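You operate a simulated robot arm through the tools that you are given. There is no shell and no other tool. Be economical: measure what you need, move in short steps, check, and stop when the job is done.

The job below is to be done with a simulated robot arm. You get a single attempt, and the scene is never put back.

JOB
Set the stick-out on the green card and run the wire up to the touch plate.
Fine: plate over the tip first; green button; switch off after.

The check looks at the end state, three seconds after you hand in, the way a careful person would. Anything else that was tipped, shoved, dropped, spilled or broken makes it a failure.

ROBOT AND FRAMES
A 7-joint arm with a two-finger parallel gripper, fixed in place. Base frame: the origin is at the foot of the arm, x ahead of it, y to its left, z up. Readings come in m, rad, newtons and seconds.
Its first joint turns from -2.897 to 2.897 rad. Payload 4.4 kg.
The tool frame sits at the grasp point between the pads (the TCP): z along the fingers, y along the line on which they close. The tips reach 0.023 m beyond it. The gripper opens to 0.094 m. The fingers are 0.038 m wide and 0.01 m thick; the gripper's body (0.054 by 0.096 m) begins 0.039 m behind the TCP.
Orientation is that of the tool frame in the base frame, as [roll, pitch, yaw] about the fixed x, y, z axes, in that order (R = Rz(yaw) Ry(pitch) Rx(roll)). With the fingers straight down and closing along the base's y, the tool's x points along the base's -x, its y along +y and its z along -z.

CONTROLS
- The arm moves only by the tool jog_arm. Its arguments are lists of equal length, an entry for each row: "rot": the turn, a rotation vector about the tool's x, y, z in degrees, a list of three; "translation": the shift along the tool's x, y, z in m, a list of three; "jaw": the opening in per cent of the stroke, from 0 (shut) to 100 (fully open). In form: {"rot": [[wx, wy, wz], ...], "translation": [[dx, dy, dz], ...], "jaw": [jaw, ...]}. A call has 1 to 20 rows; each row shifts and turns the commanded pose from where the row before left it, along the tool's axes as they then stand. A row lasts 0.2 s, in which the tool goes at most 0.05 m and 0.15 rad; a call with a longer step from one row to the next is refused whole, and so is a gripper value outside its range. A pose out of reach is approached as far as the arm can. The call stops where the force on the tool passes 90 N (or 10 N more than at its start, if that is more) or the arm is blocked; 0.2 s more then pass. Each finger travels about 0.072 m/s and halts on what it meets, pressing with about 44 N; the grip force reading is that of the motor and also rises with nothing between the fingers. The clock runs only during rows and for 0.2 s after the last one: add rows that do not move to give the fingers time. It gives the time, the measured TCP pose, the force on the tool (base axes), the opening and the grip force at its end, in the units of the frame above (readings bear some noise).
- Cameras (640 x 400 px; columns grow to the right, rows downward): "scene" is fixed at [0.05, 0.5018, 1.5181]; the picture's right is [-0.62, -0.78, 0.00], its down [-0.38, 0.30, -0.87] and it looks along [0.69, -0.54, -0.48] (base axes); focal length 268 px, centre (320, 200). "wrist" rides on the gripper at [0.086, 0.016, -0.075] in the tool frame; the picture's right is [-0.18, 0.98, 0.00], its down [-0.58, -0.11, -0.81] and it looks along [-0.79, -0.15, 0.59] (tool axes); focal length 243 px, centre (320, 200). There is no depth. A picture from a camera that has moved, and an enlarged one, comes with that camera's place and axes in the base frame and with its lens.
- snapshot(camera): a new picture of that camera. The clock stands still meanwhile.
- enlarge(camera, box): a new picture of the part [left, top, right, bottom] of that camera's present view, enlarged. The clock stands still meanwhile.
- finish_job(): hands the job in; it is judged then, once.

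Go step by step. Nothing tells you positions but the pictures and the camera data: compare them with the known pose of the tool, close in by small moves and look again before you grip or let go. The budget is 120 turns and 84 pictures, counting those below and the enlarged ones. Unless the task says otherwise, let go and move clear before handing in, and close with one line.

The tools are called after "Call:" by a JSON object that holds its "method" and its "body". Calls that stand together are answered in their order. jog_arm: Moves the arm, as the interface text tells. Its arguments: {"type":"object","properties":{"rot":{"type":"array"},"translation":{"type":"array"},"jaw":{"type":"array"}},"required":["rot","translation","jaw"]} The other tools are called the same way: snapshot (camera) takes a picture; enlarge (camera, box) takes an enlarged picture of a part of a camera's view; finish_job () hands the job in.

At the start:

```text
t: 0.0
eef_pos: [0.6992, -0.3206, 1.4348]
orientation: [3.141, 0.001, 3.141]
force: [0.0, 0.7, -0.2]
grip_width: 0.0941
grasp_force: 0.0
```

scene: 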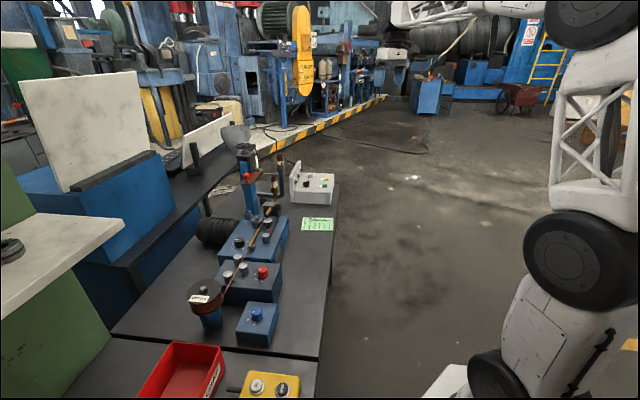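
wrist: 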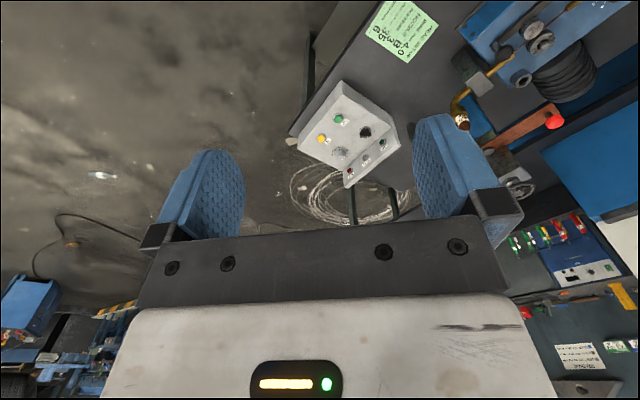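

I see a bench with a wire feeder, a control box, and a green card. I'll enlarge the main parts to read them.

Call:
{"method": "enlarge", "body": {"camera": "wrist", "box": [280, 0, 640, 225]}}

Call:
{"method": "enlarge", "body": {"camera": "scene", "box": [170, 120, 362, 240]}}

Call:
{"method": "enlarge", "body": {"camera": "scene", "box": [110, 230, 366, 390]}}

Call:
{"method": "enlarge", "body": {"camera": "wrist", "box": [350, 0, 446, 60]}}

Call:
{"method": "enlarge", "body": {"camera": "wrist", "box": [280, 70, 424, 190]}}

```text
1.78 times, centred on (460, 112) of wrist
camera zoom: at [0.6123, -0.3047, 1.5082], right [0.18, 0.98, 0.0], down [0.58, -0.11, 0.81], along [0.79, -0.15, -0.59], focal length 431 px, centre (71, 356)
```

zoom: 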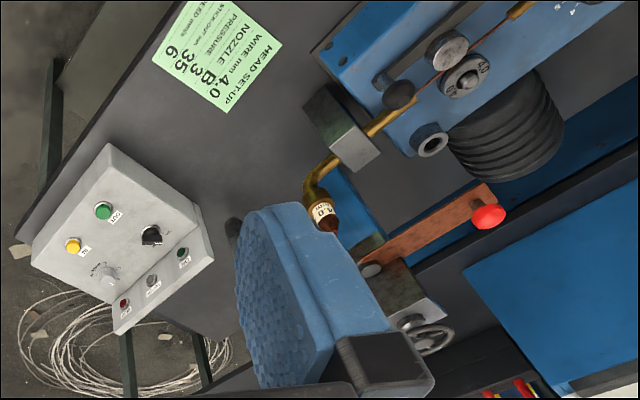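

```text
3.33 times, centred on (266, 180) of scene
camera zoom: at [0.05, 0.5018, 1.5181], right [-0.62, -0.78, 0.0], down [-0.38, 0.3, -0.87], along [0.69, -0.54, -0.48], focal length 892 px, centre (500, 267)
```

zoom: 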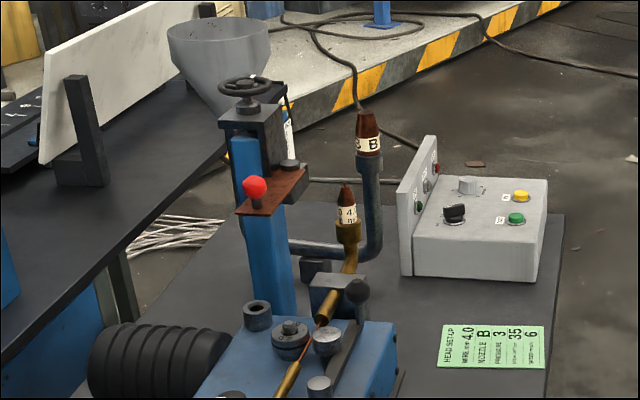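

```text
2.50 times, centred on (238, 310) of scene
camera zoom: at [0.05, 0.5018, 1.5181], right [-0.62, -0.78, 0.0], down [-0.38, 0.3, -0.87], along [0.69, -0.54, -0.48], focal length 669 px, centre (525, -75)
```

zoom: 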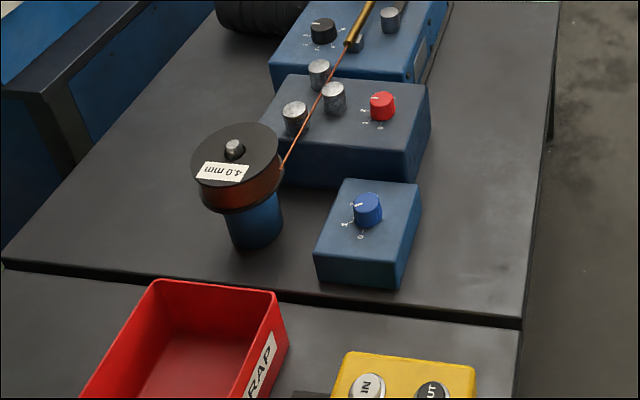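

```text
6.67 times, centred on (398, 30) of wrist
camera zoom: at [0.6123, -0.3047, 1.5082], right [0.18, 0.98, 0.0], down [0.58, -0.11, 0.81], along [0.79, -0.15, -0.59], focal length 1618 px, centre (-200, 1333)
```

zoom: 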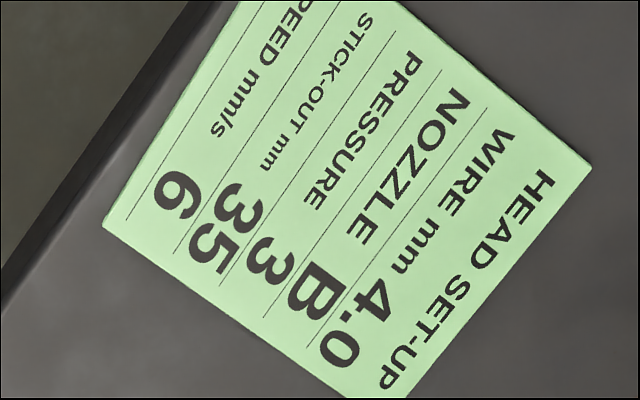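

```text
3.33 times, centred on (352, 130) of wrist
camera zoom: at [0.6123, -0.3047, 1.5082], right [0.18, 0.98, 0.0], down [0.58, -0.11, 0.81], along [0.79, -0.15, -0.59], focal length 809 px, centre (213, 433)
```

zoom: 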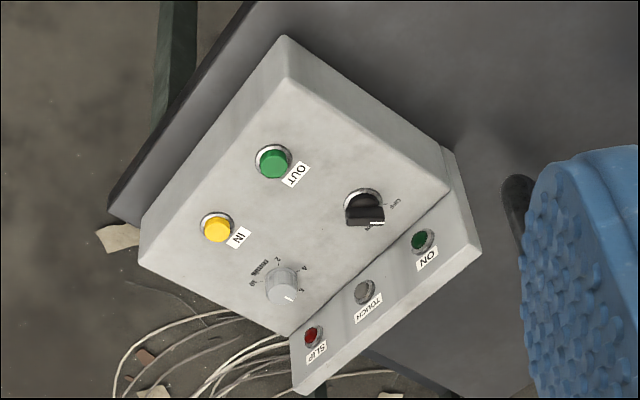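

I see a wire feeder with a nozzle tip near (1.06, -0.02, 1.01), a copper touch plate with a red knob near (1.01, 0.12, 1.08), and a panel box at about (1.07, -0.33). I'll bring the wrist camera nearer to get a better look.

Call:
{"method": "jog_arm", "body": {"rot": [[0, 0, 0], [0, 0, 0], [0, 0, 0], [0, 0, 0], [0, 0, 0], [0, 0, 0], [0, 0, 0]], "translation": [[0.02, 0.04, 0.02], [0.02, 0.04, 0.02], [0.02, 0.04, 0.02], [0.02, 0.04, 0.02], [0.02, 0.04, 0.02], [0.02, 0.04, 0.02], [0, 0, 0]], "jaw": [100, 100, 100, 100, 100, 100, 100]}}

Call:
{"method": "snapshot", "body": {"camera": "wrist"}}

```text
t: 1.6
eef_pos: [0.5806, -0.08, 1.3166]
orientation: [-3.141, 0.0, 3.141]
force: [0.3, -0.3, 0.0]
grip_width: 0.0941
grasp_force: 0.1
```

```text
76 pictures are left
camera wrist: at [0.4935, -0.0655, 1.3891], right [0.18, 0.98, 0.0], down [0.58, -0.11, 0.81], along [0.79, -0.15, -0.59], focal length 243 px, centre (320, 200)
```

wrist: 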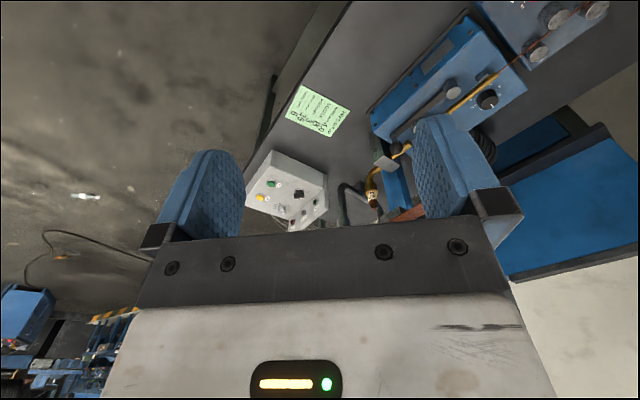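

The gripper hides the far side. I'll turn the tool half a turn about its axis so that, once tilted forward, the camera sits above the fingers and looks down over the work.

Call:
{"method": "jog_arm", "body": {"rot": [[0, 0, 8], [0, 0, 8], [0, 0, 8], [0, 0, 8], [0, 0, 8], [0, 0, 8], [0, 0, 8], [0, 0, 8], [0, 0, 8], [0, 0, 8], [0, 0, 8], [0, 0, 2], [0, 0, 0]], "translation": [[0, 0, 0], [0, 0, 0], [0, 0, 0], [0, 0, 0], [0, 0, 0], [0, 0, 0], [0, 0, 0], [0, 0, 0], [0, 0, 0], [0, 0, 0], [0, 0, 0], [0, 0, 0], [0, 0, 0]], "jaw": [100, 100, 100, 100, 100, 100, 100, 100, 100, 100, 100, 100, 100]}}

```text
t: 4.4
eef_pos: [0.5798, -0.0806, 1.3156]
orientation: [-3.142, -0.001, 1.571]
force: [0.1, 0.2, 0.0]
grip_width: 0.0939
grasp_force: 0.0
```

The first quarter turn worked, so I'll do the second and start tilting.

Call:
{"method": "jog_arm", "body": {"rot": [[0, 0, 8], [0, 0, 8], [0, 0, 8], [0, 0, 8], [0, 0, 8], [0, 0, 8], [0, 0, 8], [0, 0, 8], [0, 0, 8], [0, 0, 8], [0, 0, 8], [0, 0, 2], [0, 0, 0]], "translation": [[0, 0, 0], [0, 0, 0], [0, 0, 0], [0, 0, 0], [0, 0, 0], [0, 0, 0], [0, 0, 0], [0, 0, 0], [0, 0, 0], [0, 0, 0], [0, 0, 0], [0, 0, 0], [0, 0, 0]], "jaw": [100, 100, 100, 100, 100, 100, 100, 100, 100, 100, 100, 100, 100]}}

```text
t: 7.2
eef_pos: [0.5798, -0.0798, 1.3139]
orientation: [3.142, -0.001, 0.0]
force: [0.3, 0.4, -0.6]
grip_width: 0.0938
grasp_force: 0.0
```

The half turn is complete. Next I'll tilt forward by about 80 degrees.

Call:
{"method": "jog_arm", "body": {"rot": [[0, 8, 0], [0, 8, 0], [0, 8, 0], [0, 8, 0], [0, 8, 0], [0, 8, 0], [0, 8, 0], [0, 8, 0], [0, 8, 0], [0, 8, 0], [0, 0, 0]], "translation": [[0, 0, 0], [0, 0, 0], [0, 0, 0], [0, 0, 0], [0, 0, 0], [0, 0, 0], [0, 0, 0], [0, 0, 0], [0, 0, 0], [0, 0, 0], [0, 0, 0]], "jaw": [100, 100, 100, 100, 100, 100, 100, 100, 100, 100, 100]}}

Call:
{"method": "snapshot", "body": {"camera": "wrist"}}

```text
t: 9.6
eef_pos: [0.5801, -0.0801, 1.3161]
orientation: [3.141, -1.397, 0.001]
force: [-5.1, 1.2, 6.0]
grip_width: 0.0939
grasp_force: 0.1
```

```text
75 pictures are left
camera wrist: at [0.5207, -0.0974, 1.413], right [-0.03, -0.98, -0.18], down [-0.89, 0.11, -0.43], along [0.45, 0.15, -0.88], focal length 243 px, centre (320, 200)
```

wrist: 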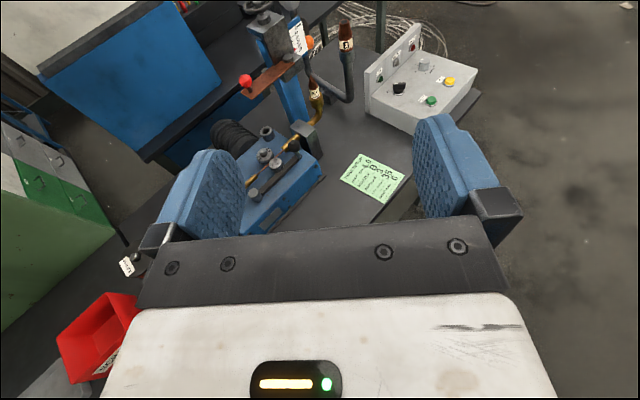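

Now the view is the right way up. I'll enlarge the interesting area.

Call:
{"method": "enlarge", "body": {"camera": "wrist", "box": [225, 0, 369, 90]}}

Call:
{"method": "enlarge", "body": {"camera": "wrist", "box": [190, 100, 350, 230]}}

Call:
{"method": "enlarge", "body": {"camera": "wrist", "box": [350, 20, 494, 140]}}

```text
4.44 times, centred on (297, 45) of wrist
camera zoom: at [0.5207, -0.0974, 1.413], right [-0.03, -0.98, -0.18], down [-0.89, 0.11, -0.43], along [0.45, 0.15, -0.88], focal length 1078 px, centre (422, 889)
```

zoom: 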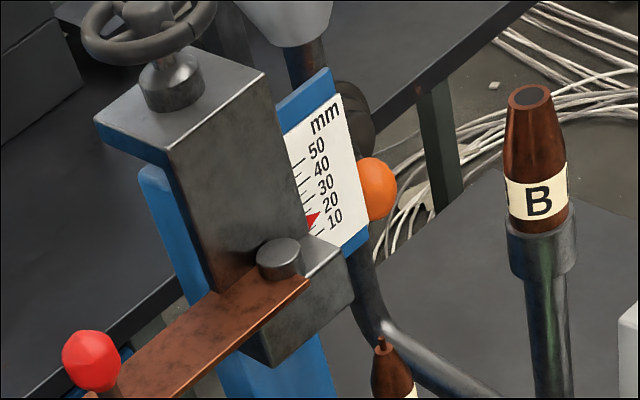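

```text
3.08 times, centred on (270, 165) of wrist
camera zoom: at [0.5207, -0.0974, 1.413], right [-0.03, -0.98, -0.18], down [-0.89, 0.11, -0.43], along [0.45, 0.15, -0.88], focal length 746 px, centre (474, 308)
```

zoom: 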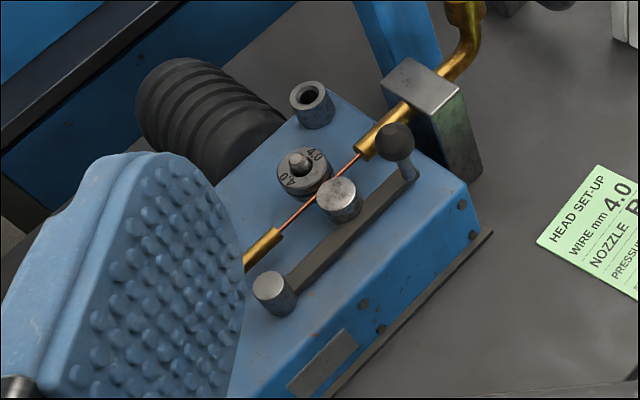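

```text
3.33 times, centred on (422, 80) of wrist
camera zoom: at [0.5207, -0.0974, 1.413], right [-0.03, -0.98, -0.18], down [-0.89, 0.11, -0.43], along [0.45, 0.15, -0.88], focal length 809 px, centre (-20, 600)
```

zoom: 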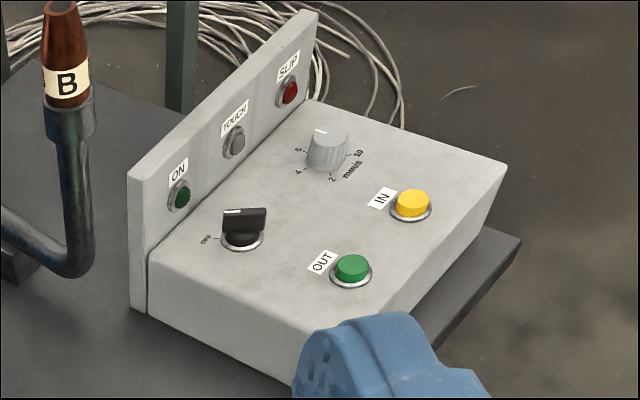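

The stick-out scale runs 10–50 mm with its pointer near 15–20, there is a handwheel on top, and an orange ball sits beside it. I'll bring the camera closer.

Call:
{"method": "jog_arm", "body": {"rot": [[0, 8, 0], [0, 7, 0], [0, 0, 0], [0, 0, 0], [0, 0, 0], [0, 0, 0]], "translation": [[0, 0, 0], [0, 0, 0], [0.01, -0.03, 0.04], [0.01, -0.03, 0.04], [0.01, -0.03, 0.04], [0, 0, 0]], "jaw": [100, 100, 100, 100, 100, 100]}}

Call:
{"method": "snapshot", "body": {"camera": "wrist"}}

```text
refused: row 3 steps farther than a row can; nothing moved
```

```text
71 pictures are left
camera wrist: at [0.5207, -0.0974, 1.413], right [-0.03, -0.98, -0.18], down [-0.89, 0.11, -0.43], along [0.45, 0.15, -0.88], focal length 243 px, centre (320, 200)
```

wrist: 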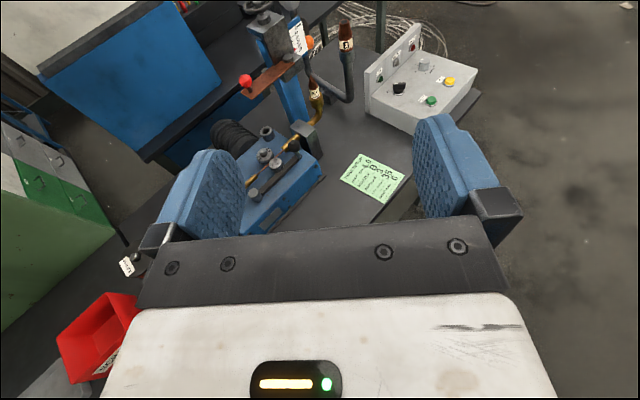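

That step was slightly too long, so I'll repeat it with smaller rows.

Call:
{"method": "jog_arm", "body": {"rot": [[0, 8, 0], [0, 7, 0], [0, 0, 0], [0, 0, 0], [0, 0, 0], [0, 0, 0], [0, 0, 0]], "translation": [[0, 0, 0], [0, 0, 0], [0.01, -0.02, 0.04], [0.01, -0.02, 0.04], [0.01, -0.02, 0.04], [0, -0.02, 0.03], [0, 0, 0]], "jaw": [100, 100, 100, 100, 100, 100, 100]}}

Call:
{"method": "snapshot", "body": {"camera": "wrist"}}

```text
t: 11.2
eef_pos: [0.7241, -0.0122, 1.3604]
orientation: [0.016, -1.487, 3.139]
force: [0.4, -0.1, -0.2]
grip_width: 0.0938
grasp_force: 0.1
out of reach, approached as far as the arm can: row 6
```

```text
70 pictures are left
camera wrist: at [0.6422, -0.0302, 1.4396], right [0.03, -0.98, -0.18], down [-0.76, 0.1, -0.65], along [0.65, 0.16, -0.74], focal length 243 px, centre (320, 200)
```

wrist: 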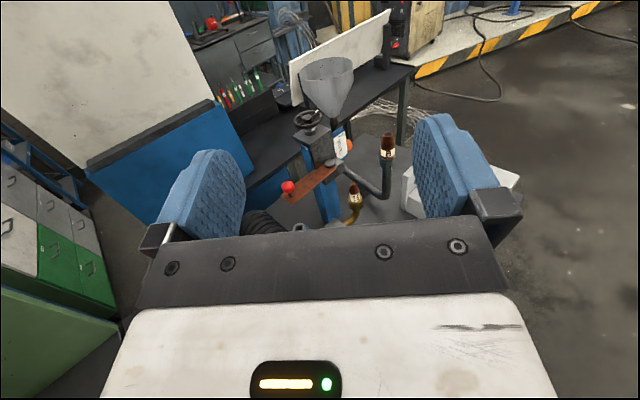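

Call:
{"method": "enlarge", "body": {"camera": "wrist", "box": [272, 95, 416, 225]}}

```text
3.08 times, centred on (344, 160) of wrist
camera zoom: at [0.6422, -0.0302, 1.4396], right [0.03, -0.98, -0.18], down [-0.76, 0.1, -0.65], along [0.65, 0.16, -0.74], focal length 746 px, centre (246, 323)
```

zoom: 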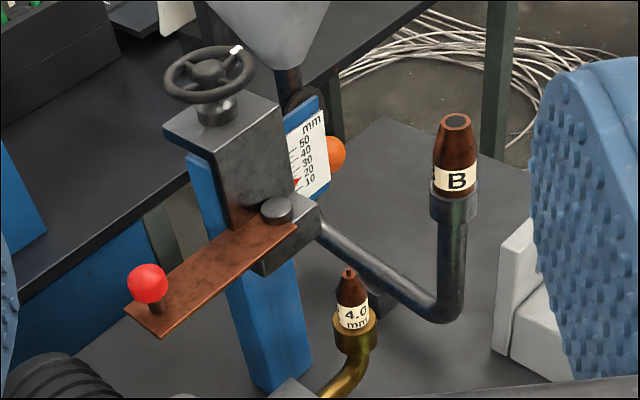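

The wheel is near (1.136, 0.065, 1.165), and the "B" nozzle belongs to the hopper pipe. I'll test the reach with the tool horizontal in front of the wheel.

Call:
{"method": "jog_arm", "body": {"rot": [[0, -5, 0], [0, 0, 0], [0, 0, 0], [0, 0, 0], [0, 0, 0], [0, 0, 0], [0, 0, 0], [0, 0, 0], [0, 0, 0], [0, 0, 0]], "translation": [[0, 0, 0], [-0.04, -0.02, 0], [-0.04, -0.02, 0], [-0.04, -0.02, 0], [-0.03, -0.01, 0], [0, 0, 0.04], [0, 0, 0.04], [0, 0, 0.04], [0, 0, 0.04], [0, 0, 0]], "jaw": [100, 100, 100, 100, 100, 100, 100, 100, 100, 100]}}

Call:
{"method": "snapshot", "body": {"camera": "wrist"}}

```text
t: 13.4
eef_pos: [0.8777, -0.038, 1.2337]
orientation: [3.113, -1.566, 0.042]
force: [-0.2, 0.8, -0.1]
grip_width: 0.0941
grasp_force: 0.0
out of reach, approached as far as the arm can: row 2, 3, 4, 5, 6, 7, 9
```

```text
68 pictures are left
camera wrist: at [0.8028, -0.0558, 1.3198], right [0.01, -0.98, -0.18], down [-0.81, 0.1, -0.58], along [0.59, 0.15, -0.79], focal length 243 px, centre (320, 200)
```

wrist: 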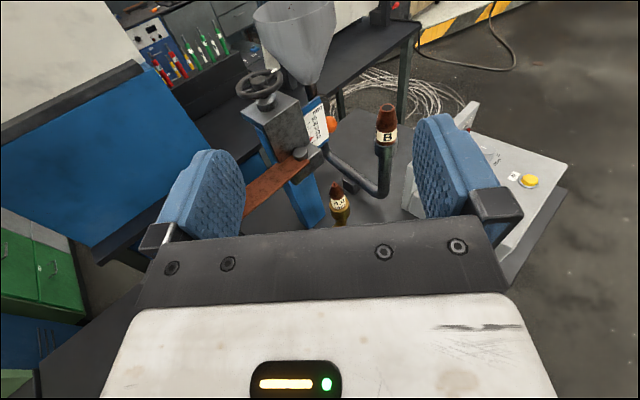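

Call:
{"method": "jog_arm", "body": {"rot": [[0, 0, 0], [0, 0, 0], [0, 0, 0], [0, 0, 0]], "translation": [[0, -0.04, 0], [0, -0.04, 0], [0, -0.02, 0], [0, 0, 0]], "jaw": [100, 100, 100, 100]}}

```text
t: 14.4
eef_pos: [0.879, -0.0088, 1.2592]
orientation: [3.111, -1.561, 0.063]
force: [-0.1, 0.3, 0.6]
grip_width: 0.0941
grasp_force: 0.1
out of reach, approached as far as the arm can: row 1, 2, 3
```

The arm is running against some limit, so I'll ease the tilt by about 25 degrees and try the sideways move again.

Call:
{"method": "jog_arm", "body": {"rot": [[0, -8, 0], [0, -8, 0], [0, -8, 0], [0, 0, 0], [0, 0, 0], [0, 0, 0]], "translation": [[0, 0, 0], [0, 0, 0], [0, 0, 0], [0, -0.03, 0], [0, -0.04, 0], [0, 0, 0]], "jaw": [100, 100, 100, 100, 100, 100]}}

Call:
{"method": "snapshot", "body": {"camera": "scene"}}

```text
t: 15.8
eef_pos: [0.8781, 0.0751, 1.2511]
orientation: [-3.141, -1.153, -0.001]
force: [0.4, 0.6, 0.1]
grip_width: 0.0937
grasp_force: 0.1
out of reach, approached as far as the arm can: row 1
```

```text
67 pictures are left
```

scene: 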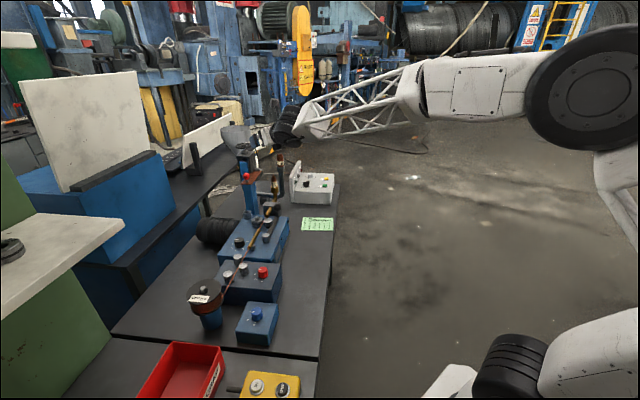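

A 66° tilt works. I'll look at the post from here.

Call:
{"method": "snapshot", "body": {"camera": "wrist"}}

Call:
{"method": "enlarge", "body": {"camera": "wrist", "box": [250, 0, 410, 100]}}

```text
66 pictures are left
camera wrist: at [0.8454, 0.0584, 1.3594], right [-0.07, -0.98, -0.17], down [-0.97, 0.11, -0.2], along [0.22, 0.15, -0.96], focal length 243 px, centre (320, 200)
```

wrist: 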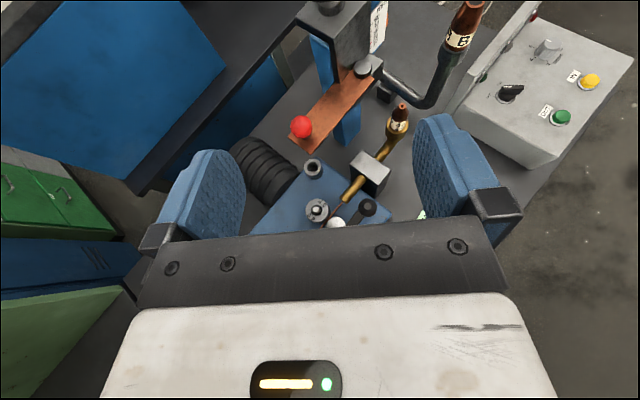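

```text
4.00 times, centred on (330, 50) of wrist
camera zoom: at [0.8454, 0.0584, 1.3594], right [-0.07, -0.98, -0.17], down [-0.97, 0.11, -0.2], along [0.22, 0.15, -0.96], focal length 970 px, centre (280, 800)
```

zoom: 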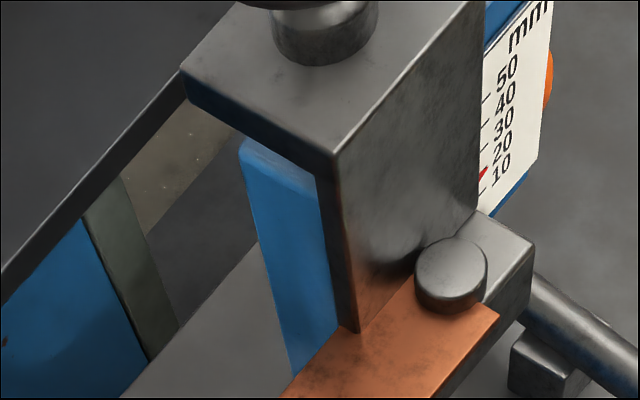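

Now I have estimates: plate pivot (1.089, 0.032, 1.065), nozzle tip (1.041, -0.020, 1.035), wheel (1.136, 0.065, 1.165). I'll approach the wheel at a 60° tilt.

Call:
{"method": "jog_arm", "body": {"rot": [[0, -6, 0], [0, 0, 0], [0, 0, 0], [0, 0, 0], [0, 0, 0]], "translation": [[0, 0, 0], [0.012, 0.004, 0.04], [0.012, 0.003, 0.04], [0.011, 0.003, 0.04], [0, 0, 0]], "jaw": [100, 100, 100, 100, 100]}}

Call:
{"method": "snapshot", "body": {"camera": "wrist"}}

```text
t: 17.0
eef_pos: [1.0024, 0.0636, 1.2195]
orientation: [3.14, -1.048, 0.001]
force: [0.3, 0.5, -0.5]
grip_width: 0.0941
grasp_force: 0.1
```

```text
64 pictures are left
camera wrist: at [0.9802, 0.0464, 1.3309], right [-0.09, -0.98, -0.16], down [-0.99, 0.11, -0.1], along [0.12, 0.15, -0.98], focal length 243 px, centre (320, 200)
```

wrist: 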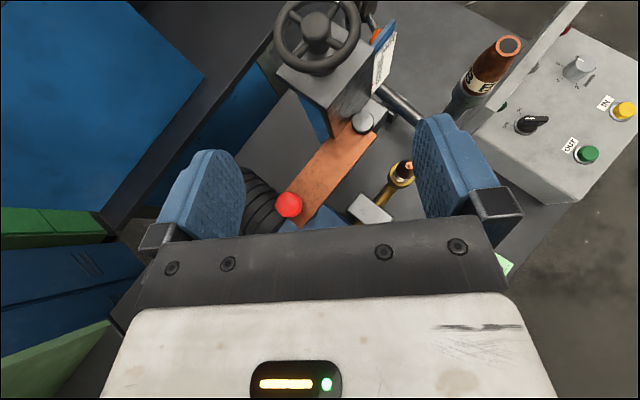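

Call:
{"method": "enlarge", "body": {"camera": "wrist", "box": [256, 0, 416, 100]}}

Call:
{"method": "enlarge", "body": {"camera": "wrist", "box": [480, 20, 640, 180]}}

```text
4.00 times, centred on (336, 50) of wrist
camera zoom: at [0.9802, 0.0464, 1.3309], right [-0.09, -0.98, -0.16], down [-0.99, 0.11, -0.1], along [0.12, 0.15, -0.98], focal length 970 px, centre (256, 800)
```

zoom: 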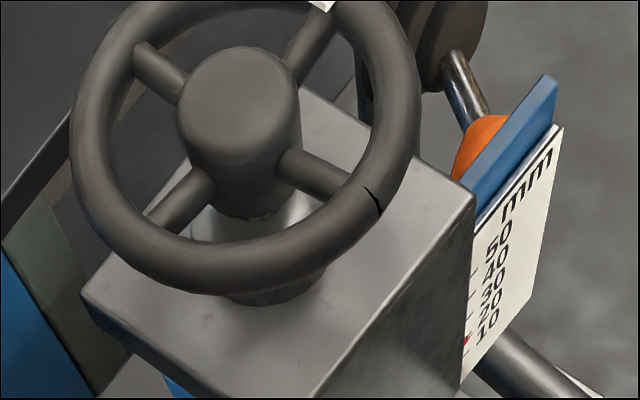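

```text
2.50 times, centred on (560, 100) of wrist
camera zoom: at [0.9802, 0.0464, 1.3309], right [-0.09, -0.98, -0.16], down [-0.99, 0.11, -0.1], along [0.12, 0.15, -0.98], focal length 606 px, centre (-280, 450)
```

zoom: 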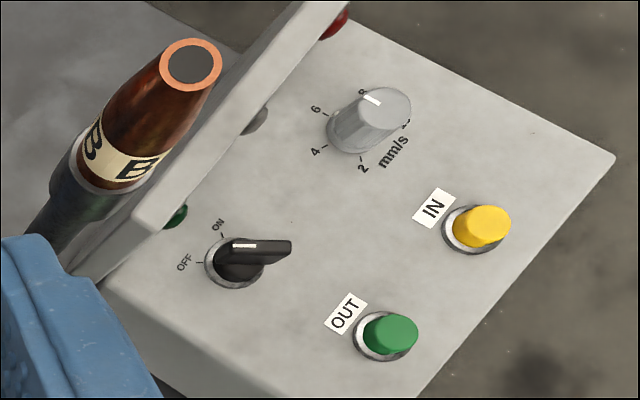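

The switch mark points at OFF and the lamp is dark. I'll straddle the handwheel next.

Call:
{"method": "jog_arm", "body": {"rot": [[0, 0, 0], [0, 0, 0], [0, 0, 0], [0, 0, 0], [0, 0, 0]], "translation": [[0.02, 0, 0.03], [0.005, 0, 0.03], [0, 0, 0.025], [0, 0, 0.025], [0, 0, 0]], "jaw": [100, 100, 100, 100, 100]}}

Call:
{"method": "snapshot", "body": {"camera": "wrist"}}

Call:
{"method": "enlarge", "body": {"camera": "scene", "box": [200, 110, 328, 210]}}

```text
t: 18.2
eef_pos: [1.1106, 0.0625, 1.187]
orientation: [3.142, -1.047, 0.0]
force: [0.9, 1.1, -0.5]
grip_width: 0.0939
grasp_force: 0.1
```

```text
61 pictures are left
camera wrist: at [1.0889, 0.0461, 1.2993], right [-0.09, -0.98, -0.16], down [-0.99, 0.11, -0.1], along [0.12, 0.15, -0.98], focal length 243 px, centre (320, 200)
```

wrist: 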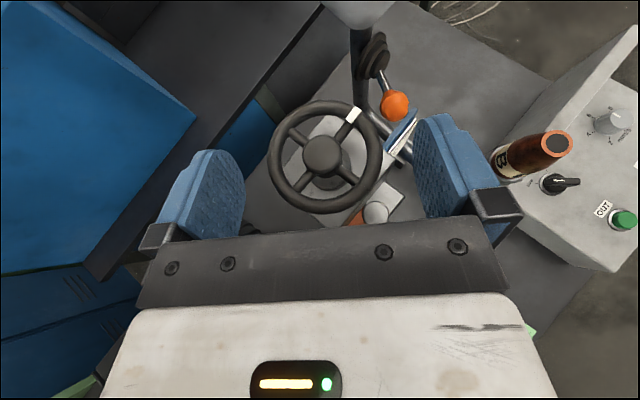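

```text
4.00 times, centred on (264, 160) of scene
camera zoom: at [0.05, 0.5018, 1.5181], right [-0.62, -0.78, 0.0], down [-0.38, 0.3, -0.87], along [0.69, -0.54, -0.48], focal length 1070 px, centre (544, 360)
```

zoom: 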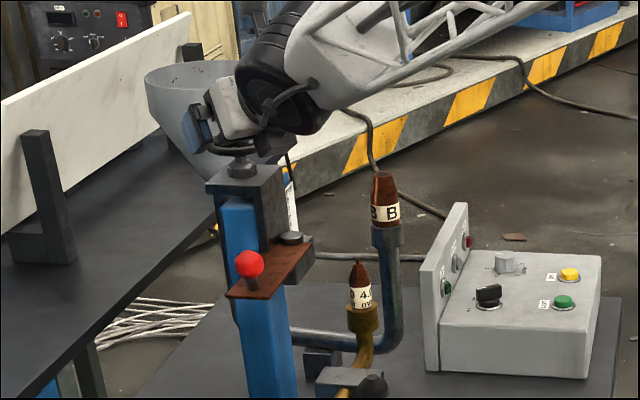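

The wheel centre refines to (1.130, 0.062, 1.163). I'll move over it and close gently on the rim.

Call:
{"method": "jog_arm", "body": {"rot": [[0, 0, 0], [0, 0, 0], [0, 0, 0], [0, 0, 0], [0, 0, 0], [0, 0, 0]], "translation": [[-0.0007, 0, 0.012], [0, 0, 0.011], [0, 0, 0], [0, 0, 0], [0, 0, 0], [0, 0, 0]], "jaw": [100, 100, 100, 60, 60, 60]}}

Call:
{"method": "snapshot", "body": {"camera": "wrist"}}

```text
t: 19.6
eef_pos: [1.129, 0.0644, 1.1771]
orientation: [3.141, -1.047, 0.0]
force: [2.2, -9.4, -0.3]
grip_width: 0.0682
grasp_force: 45.3
```

```text
59 pictures are left
camera wrist: at [1.1075, 0.0467, 1.2879], right [-0.09, -0.98, -0.16], down [-0.99, 0.11, -0.1], along [0.12, 0.15, -0.98], focal length 243 px, centre (320, 200)
```

wrist: 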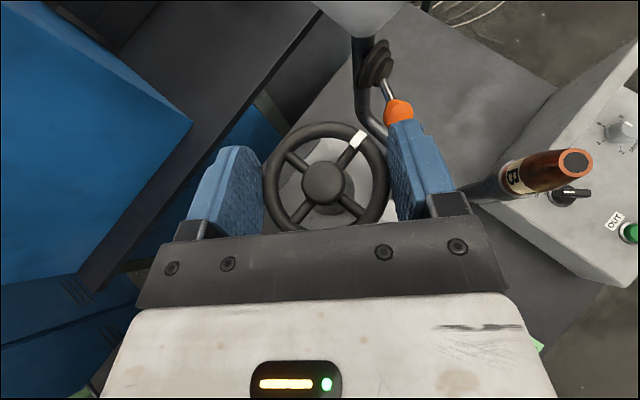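

The wheel is gripped. I'll turn it clockwise as seen from above by 24° as a test.

Call:
{"method": "jog_arm", "body": {"rot": [[0, 0, 0], [-3.46, 0, 2], [-3.46, 0, 2], [-3.46, 0, 2], [-3.46, 0, 2], [-3.46, 0, 2], [-3.46, 0, 2], [0, 0, 0]], "translation": [[0, -0.002, 0], [0, 0, 0], [0, 0, 0], [0, 0, 0], [0, 0, 0], [0, 0, 0], [0, 0, 0], [0, 0, 0]], "jaw": [60, 60, 60, 60, 60, 60, 60, 60]}}

Call:
{"method": "snapshot", "body": {"camera": "wrist"}}

Call:
{"method": "enlarge", "body": {"camera": "scene", "box": [220, 130, 300, 210]}}

```text
t: 21.4
eef_pos: [1.1295, 0.0649, 1.1788]
orientation: [-3.14, -1.049, -0.423]
force: [5.8, -64.5, 17.6]
grip_width: 0.068
grasp_force: 45.3
```

```text
58 pictures are left
camera wrist: at [1.102, 0.058, 1.2898], right [-0.49, -0.86, -0.16], down [-0.86, 0.5, -0.1], along [0.17, 0.09, -0.98], focal length 243 px, centre (320, 200)
```

wrist: 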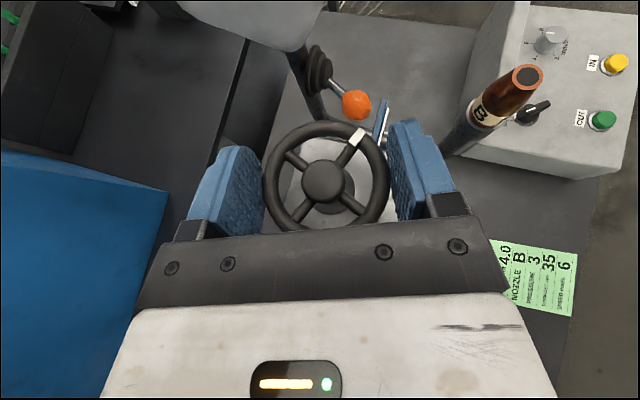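

```text
5.00 times, centred on (260, 170) of scene
camera zoom: at [0.05, 0.5018, 1.5181], right [-0.62, -0.78, 0.0], down [-0.38, 0.3, -0.87], along [0.69, -0.54, -0.48], focal length 1338 px, centre (620, 350)
```

zoom: 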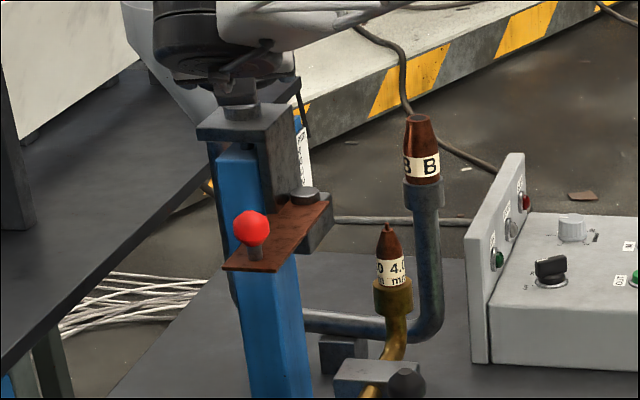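

The wheel followed, but I have sideways load, so I'll relieve it. Then I'll zoom on the pointer area in the scene view to see whether the plate moved.

Call:
{"method": "jog_arm", "body": {"rot": [[0, 0, 0], [0, 0, 0]], "translation": [[0.0006, 0.0027, 0.001], [0, 0, 0]], "jaw": [60, 60]}}

Call:
{"method": "enlarge", "body": {"camera": "scene", "box": [240, 150, 280, 190]}}

```text
t: 22.0
eef_pos: [1.1281, 0.0645, 1.1793]
orientation: [-3.138, -1.05, -0.422]
force: [12.3, -38.4, 23.6]
grip_width: 0.0681
grasp_force: 44.8
```

```text
10.00 times, centred on (260, 170) of scene
camera zoom: at [0.05, 0.5018, 1.5181], right [-0.62, -0.78, 0.0], down [-0.38, 0.3, -0.87], along [0.69, -0.54, -0.48], focal length 2676 px, centre (920, 500)
```

zoom: 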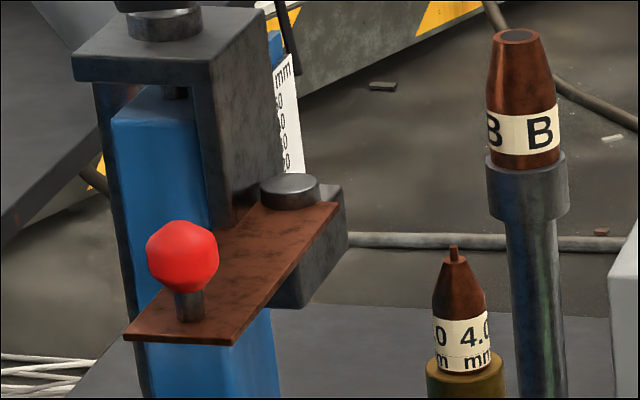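

Call:
{"method": "jog_arm", "body": {"rot": [[0, 0, 0], [-3.46, 0, 2], [-3.46, 0, 2], [0, 0, 0]], "translation": [[0.003, 0.0036, 0.0], [0, 0, 0], [0, 0, 0], [0, 0, 0]], "jaw": [60, 60, 60, 60]}}

Call:
{"method": "enlarge", "body": {"camera": "scene", "box": [240, 150, 280, 190]}}

```text
t: 23.0
eef_pos: [1.1292, 0.0649, 1.1795]
orientation: [-3.141, -1.049, -0.557]
force: [9.7, 60.7, 15.4]
grip_width: 0.0682
grasp_force: 45.1
```

```text
10.00 times, centred on (260, 170) of scene
camera zoom: at [0.05, 0.5018, 1.5181], right [-0.62, -0.78, 0.0], down [-0.38, 0.3, -0.87], along [0.69, -0.54, -0.48], focal length 2676 px, centre (920, 500)
```

zoom: 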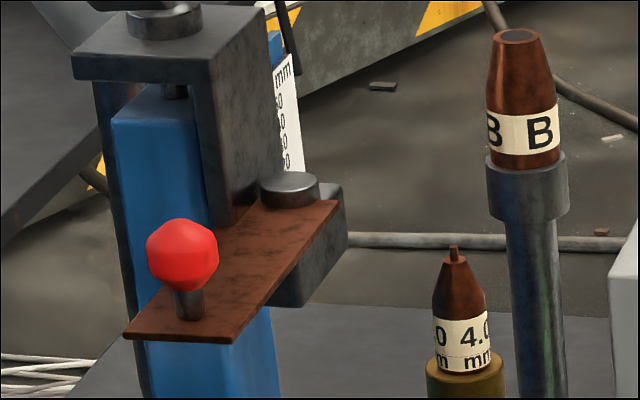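

Clockwise turning raises the plate, at roughly 10–15 mm per turn. I'll centre the hand, open, swing back to about +40° yaw, regrip and continue.

Call:
{"method": "jog_arm", "body": {"rot": [[0, 0, 0], [0, 0, 0], [0, 0, 0], [6.93, 0, -4], [6.93, 0, -4], [6.93, 0, -4], [6.93, 0, -4], [6.93, 0, -4], [6.93, 0, -4], [6.93, 0, -4], [6.93, 0, -4], [6.93, 0, -4], [0, 0, 0]], "translation": [[0, -0.002, -0.0015], [0, 0, 0], [0, 0, 0], [0, 0, 0], [0, 0, 0], [0, 0, 0], [0, 0, 0], [0, 0, 0], [0, 0, 0], [0, 0, 0], [0, 0, 0], [0, 0, 0], [0, 0, 0]], "jaw": [60, 100, 100, 100, 100, 100, 100, 100, 100, 100, 100, 100, 100]}}

Call:
{"method": "snapshot", "body": {"camera": "wrist"}}

```text
t: 25.8
eef_pos: [1.1371, 0.0626, 1.1946]
orientation: [3.047, -1.124, 0.658]
force: [-0.3, 0.0, 0.2]
grip_width: 0.094
grasp_force: 0.1
out of reach, approached as far as the arm can: row 8, 9
```

```text
54 pictures are left
camera wrist: at [1.1184, 0.0363, 1.305], right [0.47, -0.87, -0.13], down [-0.88, -0.45, -0.18], along [0.1, 0.2, -0.98], focal length 243 px, centre (320, 200)
```

wrist: 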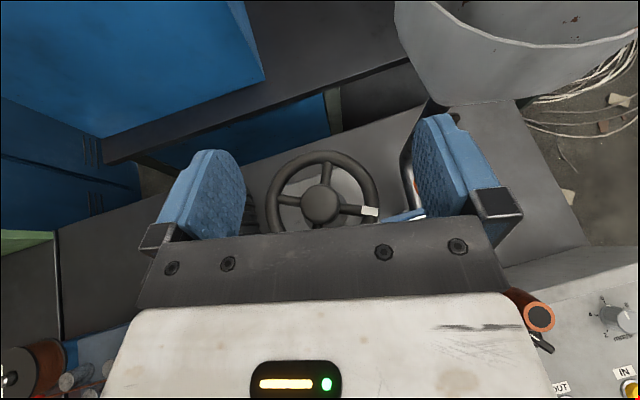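

The +40° yaw is beyond the wrist's reach, so I'll come back to about +20° and check the pose.

Call:
{"method": "jog_arm", "body": {"rot": [[-6.93, 0, 4], [-6.93, 0, 4], [0, 0, 0]], "translation": [[0, 0, 0], [0, 0, 0], [0, 0, 0]], "jaw": [100, 100, 100]}}

```text
t: 26.6
eef_pos: [1.1383, 0.0639, 1.1966]
orientation: [3.101, -1.133, 0.33]
force: [0.3, 0.1, -0.3]
grip_width: 0.0938
grasp_force: 0.2
```

Call:
{"method": "jog_arm", "body": {"rot": [[2.3, 0, 0], [0, -4.9, 0], [0, 0, 0], [0, 0, 0]], "translation": [[0, 0, 0], [0, 0, 0], [-0.0207, -0.0034, 0.0023], [0, 0, 0]], "jaw": [100, 100, 100, 100]}}

```text
t: 27.6
eef_pos: [1.1273, 0.0649, 1.1769]
orientation: [3.141, -1.048, 0.331]
force: [-0.1, -0.6, 0.4]
grip_width: 0.0943
grasp_force: 0.0
```

Call:
{"method": "jog_arm", "body": {"rot": [[0, 0, 0], [0, 0, 0], [0, 0, 0], [-4.33, 0, 2.5], [-4.33, 0, 2.5], [-4.33, 0, 2.5], [-4.33, 0, 2.5], [-4.33, 0, 2.5], [-4.33, 0, 2.5], [-4.33, 0, 2.5], [0, 0, 0]], "translation": [[0.0015, 0, 0.001], [0, 0, 0], [0, 0, 0], [0, 0, 0], [0, 0, 0], [0, 0, 0], [0, 0, 0], [0, 0, 0], [0, 0, 0], [0, 0, 0], [0, 0, 0]], "jaw": [60, 60, 60, 60, 60, 60, 60, 60, 60, 60, 60]}}

```text
t: 30.0
eef_pos: [1.13, 0.0634, 1.1774]
orientation: [-3.142, -1.048, 0.089]
force: [27.9, -23.0, 19.7]
grip_width: 0.0671
grasp_force: 44.9
out of reach, approached as far as the arm can: row 7, 8, 9, 10
```

The arm got stuck at yaw 0.09, so I'll open and see whether it moves freely past that.

Call:
{"method": "jog_arm", "body": {"rot": [[0, 0, 0], [0, 0, 0], [-6.93, 0, 4], [-6.93, 0, 4], [0, 0, 0]], "translation": [[0, 0, 0], [0, 0, 0], [0, 0, 0], [0, 0, 0], [0, 0, 0]], "jaw": [100, 100, 100, 100, 100]}}

Call:
{"method": "snapshot", "body": {"camera": "scene"}}

```text
t: 31.2
eef_pos: [1.1426, 0.0681, 1.1949]
orientation: [-3.117, -1.153, -0.055]
force: [0.7, 0.1, -0.3]
grip_width: 0.0943
grasp_force: 0.1
out of reach, approached as far as the arm can: row 3, 4
```

```text
53 pictures are left
```

scene: 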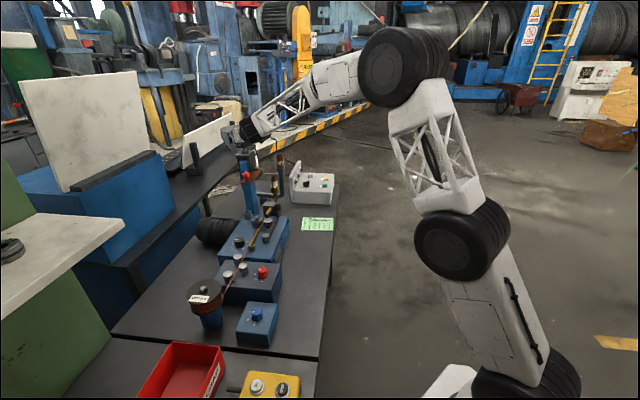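

The arm folds tight with the tool nearly level; it should be freer with the tool steeper. I'll lift off the wheel, reduce the tilt to about 30°, and check.

Call:
{"method": "jog_arm", "body": {"rot": [[0, 0, 0], [0, 0, 0], [0, -8, 0], [0, -8, 0], [0, -8, 0], [0, -8, 0], [0, 0, 0]], "translation": [[0.036, 0, -0.016], [0.036, 0, -0.016], [0, 0, 0], [0, 0, 0], [0, 0, 0], [0, 0, 0], [0, 0, 0]], "jaw": [100, 100, 100, 100, 100, 100, 100]}}

Call:
{"method": "snapshot", "body": {"camera": "wrist"}}

```text
t: 32.8
eef_pos: [1.1421, 0.0665, 1.2745]
orientation: [-3.122, -1.014, -0.048]
force: [-0.2, -0.1, -0.2]
grip_width: 0.0941
grasp_force: 0.1
out of reach, approached as far as the arm can: row 4, 5, 6
```

```text
52 pictures are left
camera wrist: at [1.1232, 0.0486, 1.3866], right [-0.13, -0.98, -0.17], down [-0.99, 0.14, -0.07], along [0.09, 0.16, -0.98], focal length 243 px, centre (320, 200)
```

wrist: 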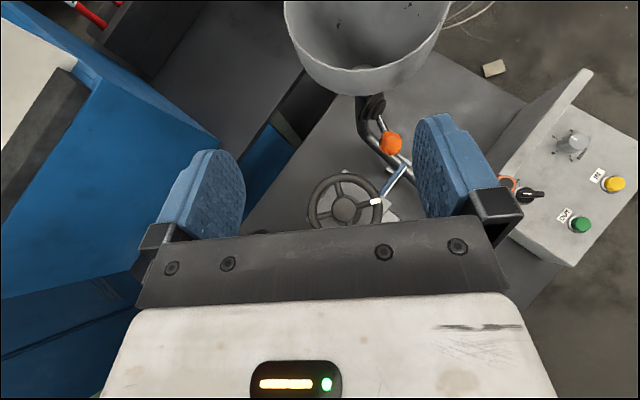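

At this distance the arm is near full stretch, so a flatter tool (about 80°) should help. I'll set that above the wheel.

Call:
{"method": "jog_arm", "body": {"rot": [[-1.1, 0, 0], [0, 7.3, 0], [0, 7.3, 0], [0, 7.3, 0], [0, 0, 0], [0, 0, 0], [0, 0, 0]], "translation": [[0, 0, 0], [0, 0, 0], [0, 0, 0], [0, 0, 0], [-0.0285, 0, -0.004], [-0.0285, 0, -0.004], [0, 0, 0]], "jaw": [100, 100, 100, 100, 100, 100, 100]}}

```text
t: 34.4
eef_pos: [1.1241, 0.0649, 1.2259]
orientation: [3.129, -1.336, -0.045]
force: [-0.1, 0.4, 0.1]
grip_width: 0.0939
grasp_force: 0.1
out of reach, approached as far as the arm can: row 3, 4
```

Call:
{"method": "jog_arm", "body": {"rot": [[0, 3.5, 0], [7.88, 0, -1.39], [7.88, 0, -1.39], [7.88, 0, -1.39], [0, 0, 0]], "translation": [[0, 0, 0], [0, 0, 0], [0, 0, 0], [0, 0, 0], [0, 0, 0]], "jaw": [100, 100, 100, 100, 100]}}

```text
t: 35.6
eef_pos: [1.1227, 0.0632, 1.2254]
orientation: [3.126, -1.393, 0.376]
force: [0.0, -0.1, -1.1]
grip_width: 0.0941
grasp_force: 0.0
```

That went cleanly. I'll try further to about +45°.

Call:
{"method": "jog_arm", "body": {"rot": [[7.88, 0, -1.39], [7.88, 0, -1.39], [7.88, 0, -1.39], [0, 0, 0]], "translation": [[0, 0, 0], [0, 0, 0], [0, 0, 0], [0, 0, 0]], "jaw": [100, 100, 100, 100]}}

Call:
{"method": "snapshot", "body": {"camera": "wrist"}}

Call:
{"method": "enlarge", "body": {"camera": "scene", "box": [240, 150, 280, 190]}}

```text
t: 36.6
eef_pos: [1.124, 0.0633, 1.2262]
orientation: [3.137, -1.392, 0.789]
force: [0.3, 0.3, -0.3]
grip_width: 0.094
grasp_force: 0.0
```

```text
51 pictures are left
camera wrist: at [1.0932, 0.0109, 1.3231], right [0.67, -0.72, -0.18], down [-0.71, -0.55, -0.43], along [0.21, 0.42, -0.88], focal length 243 px, centre (320, 200)
```

wrist: 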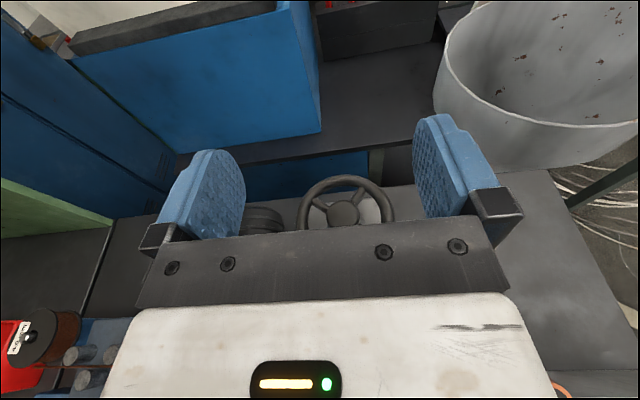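

```text
10.00 times, centred on (260, 170) of scene
camera zoom: at [0.05, 0.5018, 1.5181], right [-0.62, -0.78, 0.0], down [-0.38, 0.3, -0.87], along [0.69, -0.54, -0.48], focal length 2676 px, centre (920, 500)
```

zoom: 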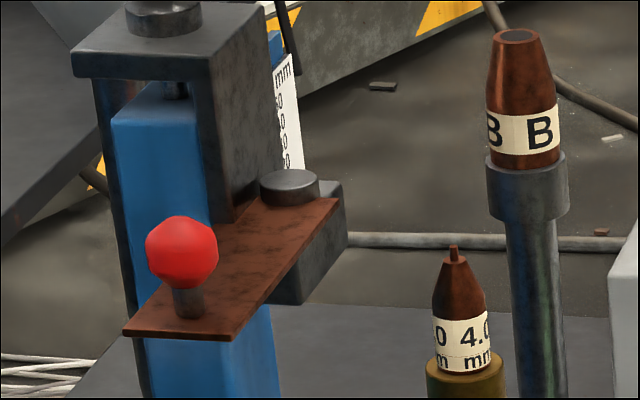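

Yaw +45° is free. I'll descend straddling the wheel.

Call:
{"method": "jog_arm", "body": {"rot": [[0, 0, 0], [0, 0, 0], [0, 0, 0]], "translation": [[-0.0277, 0.0014, 0.0043], [-0.0277, 0.0014, 0.0043], [0, 0, 0]], "jaw": [100, 100, 100]}}

Call:
{"method": "snapshot", "body": {"camera": "wrist"}}

```text
t: 37.4
eef_pos: [1.1257, 0.0613, 1.169]
orientation: [3.137, -1.393, 0.785]
force: [0.1, -1.1, -0.3]
grip_width: 0.0942
grasp_force: 0.0
```

```text
49 pictures are left
camera wrist: at [1.0947, 0.0088, 1.2658], right [0.67, -0.72, -0.18], down [-0.71, -0.55, -0.43], along [0.21, 0.42, -0.88], focal length 243 px, centre (320, 200)
```

wrist: 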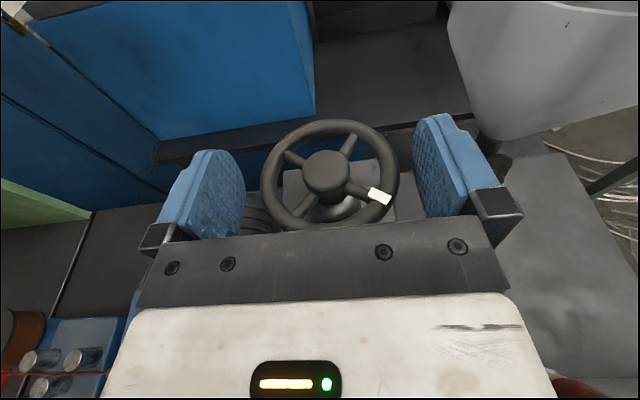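

It's centred. I'll close and turn clockwise 60°.

Call:
{"method": "jog_arm", "body": {"rot": [[0, 0, 0], [0, 0, 0], [0, 0, 0], [-4.92, 0, 0.87], [-4.92, 0, 0.87], [-4.92, 0, 0.87], [-4.92, 0, 0.87], [-4.92, 0, 0.87], [-4.92, 0, 0.87], [-4.92, 0, 0.87], [-4.92, 0, 0.87], [-4.92, 0, 0.87], [-4.92, 0, 0.87], [-4.92, 0, 0.87], [-4.92, 0, 0.87], [0, 0, 0]], "translation": [[0, 0, 0], [0, 0, 0], [0, 0, 0], [0, -0.0005, 0], [0, -0.0005, 0], [0, -0.0005, 0], [0, -0.0005, 0], [0, -0.0005, 0], [0, -0.0005, 0], [0, -0.0005, 0], [0, -0.0005, 0], [0, -0.0005, 0], [0, -0.0005, 0], [0, -0.0005, 0], [0, -0.0005, 0], [0, 0, 0]], "jaw": [60, 60, 60, 60, 60, 60, 60, 60, 60, 60, 60, 60, 60, 60, 60, 60]}}

Call:
{"method": "snapshot", "body": {"camera": "wrist"}}

Call:
{"method": "enlarge", "body": {"camera": "scene", "box": [240, 150, 280, 190]}}

```text
t: 40.8
eef_pos: [1.1228, 0.0668, 1.1685]
orientation: [3.123, -1.394, -0.246]
force: [-5.9, -20.0, -1.7]
grip_width: 0.0672
grasp_force: 44.7
```

```text
48 pictures are left
camera wrist: at [1.0617, 0.0654, 1.2662], right [-0.29, -0.94, -0.18], down [-0.84, 0.34, -0.43], along [0.47, 0.02, -0.88], focal length 243 px, centre (320, 200)
```

wrist: 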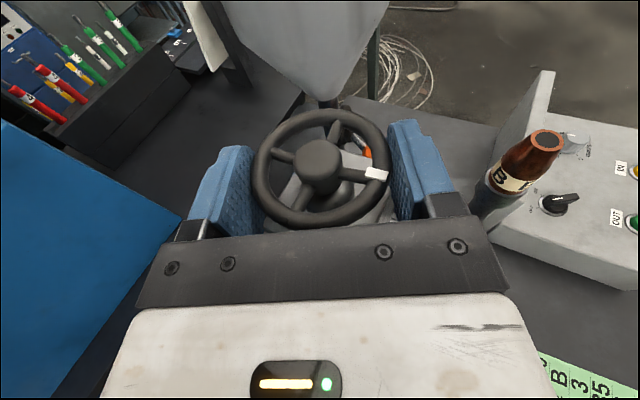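

```text
10.00 times, centred on (260, 170) of scene
camera zoom: at [0.05, 0.5018, 1.5181], right [-0.62, -0.78, 0.0], down [-0.38, 0.3, -0.87], along [0.69, -0.54, -0.48], focal length 2676 px, centre (920, 500)
```

zoom: 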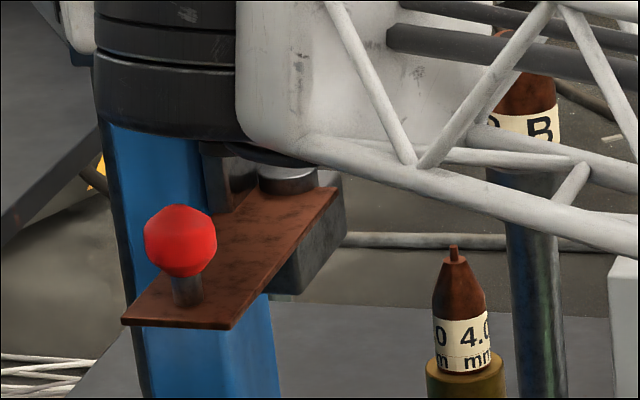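

The plate rises about 5 mm per 58°. I'll continue this stroke another 45°.

Call:
{"method": "jog_arm", "body": {"rot": [[-4.92, 0, 0.87], [-4.92, 0, 0.87], [-4.92, 0, 0.87], [-4.92, 0, 0.87], [-4.92, 0, 0.87], [-4.92, 0, 0.87], [-4.92, 0, 0.87], [-4.92, 0, 0.87], [-4.92, 0, 0.87], [0, 0, 0]], "translation": [[0, -0.0002, 0], [0, -0.0002, 0], [0, -0.0005, 0], [0, -0.0005, 0], [0, -0.0005, 0], [0, -0.0005, 0], [0, -0.0005, 0], [0, -0.0005, 0], [0, -0.0005, 0], [0, 0, 0]], "jaw": [60, 60, 60, 60, 60, 60, 60, 60, 60, 60]}}

Call:
{"method": "snapshot", "body": {"camera": "wrist"}}

```text
t: 42.9
eef_pos: [1.1262, 0.0732, 1.174]
orientation: [-3.135, -1.401, -1.05]
force: [19.0, 10.9, 2.5]
grip_width: 0.0677
grasp_force: 44.8
stopped in row 10: the force on the tool passed its limit (the readings are from after the stop); the commanded pose is now the measured one
```

```text
46 pictures are left
camera wrist: at [1.0818, 0.1148, 1.27], right [-0.87, -0.47, -0.18], down [-0.35, 0.83, -0.43], along [0.35, -0.31, -0.88], focal length 243 px, centre (320, 200)
```

wrist: 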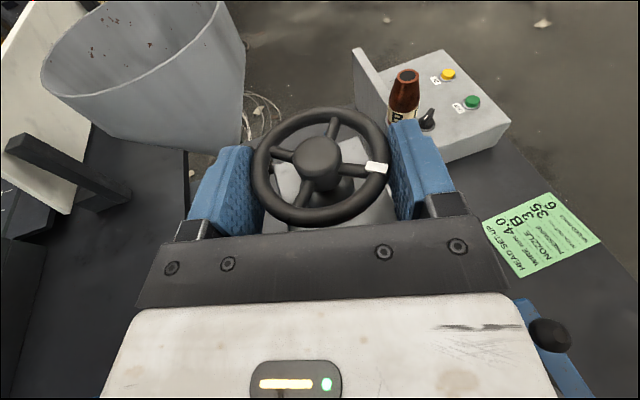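

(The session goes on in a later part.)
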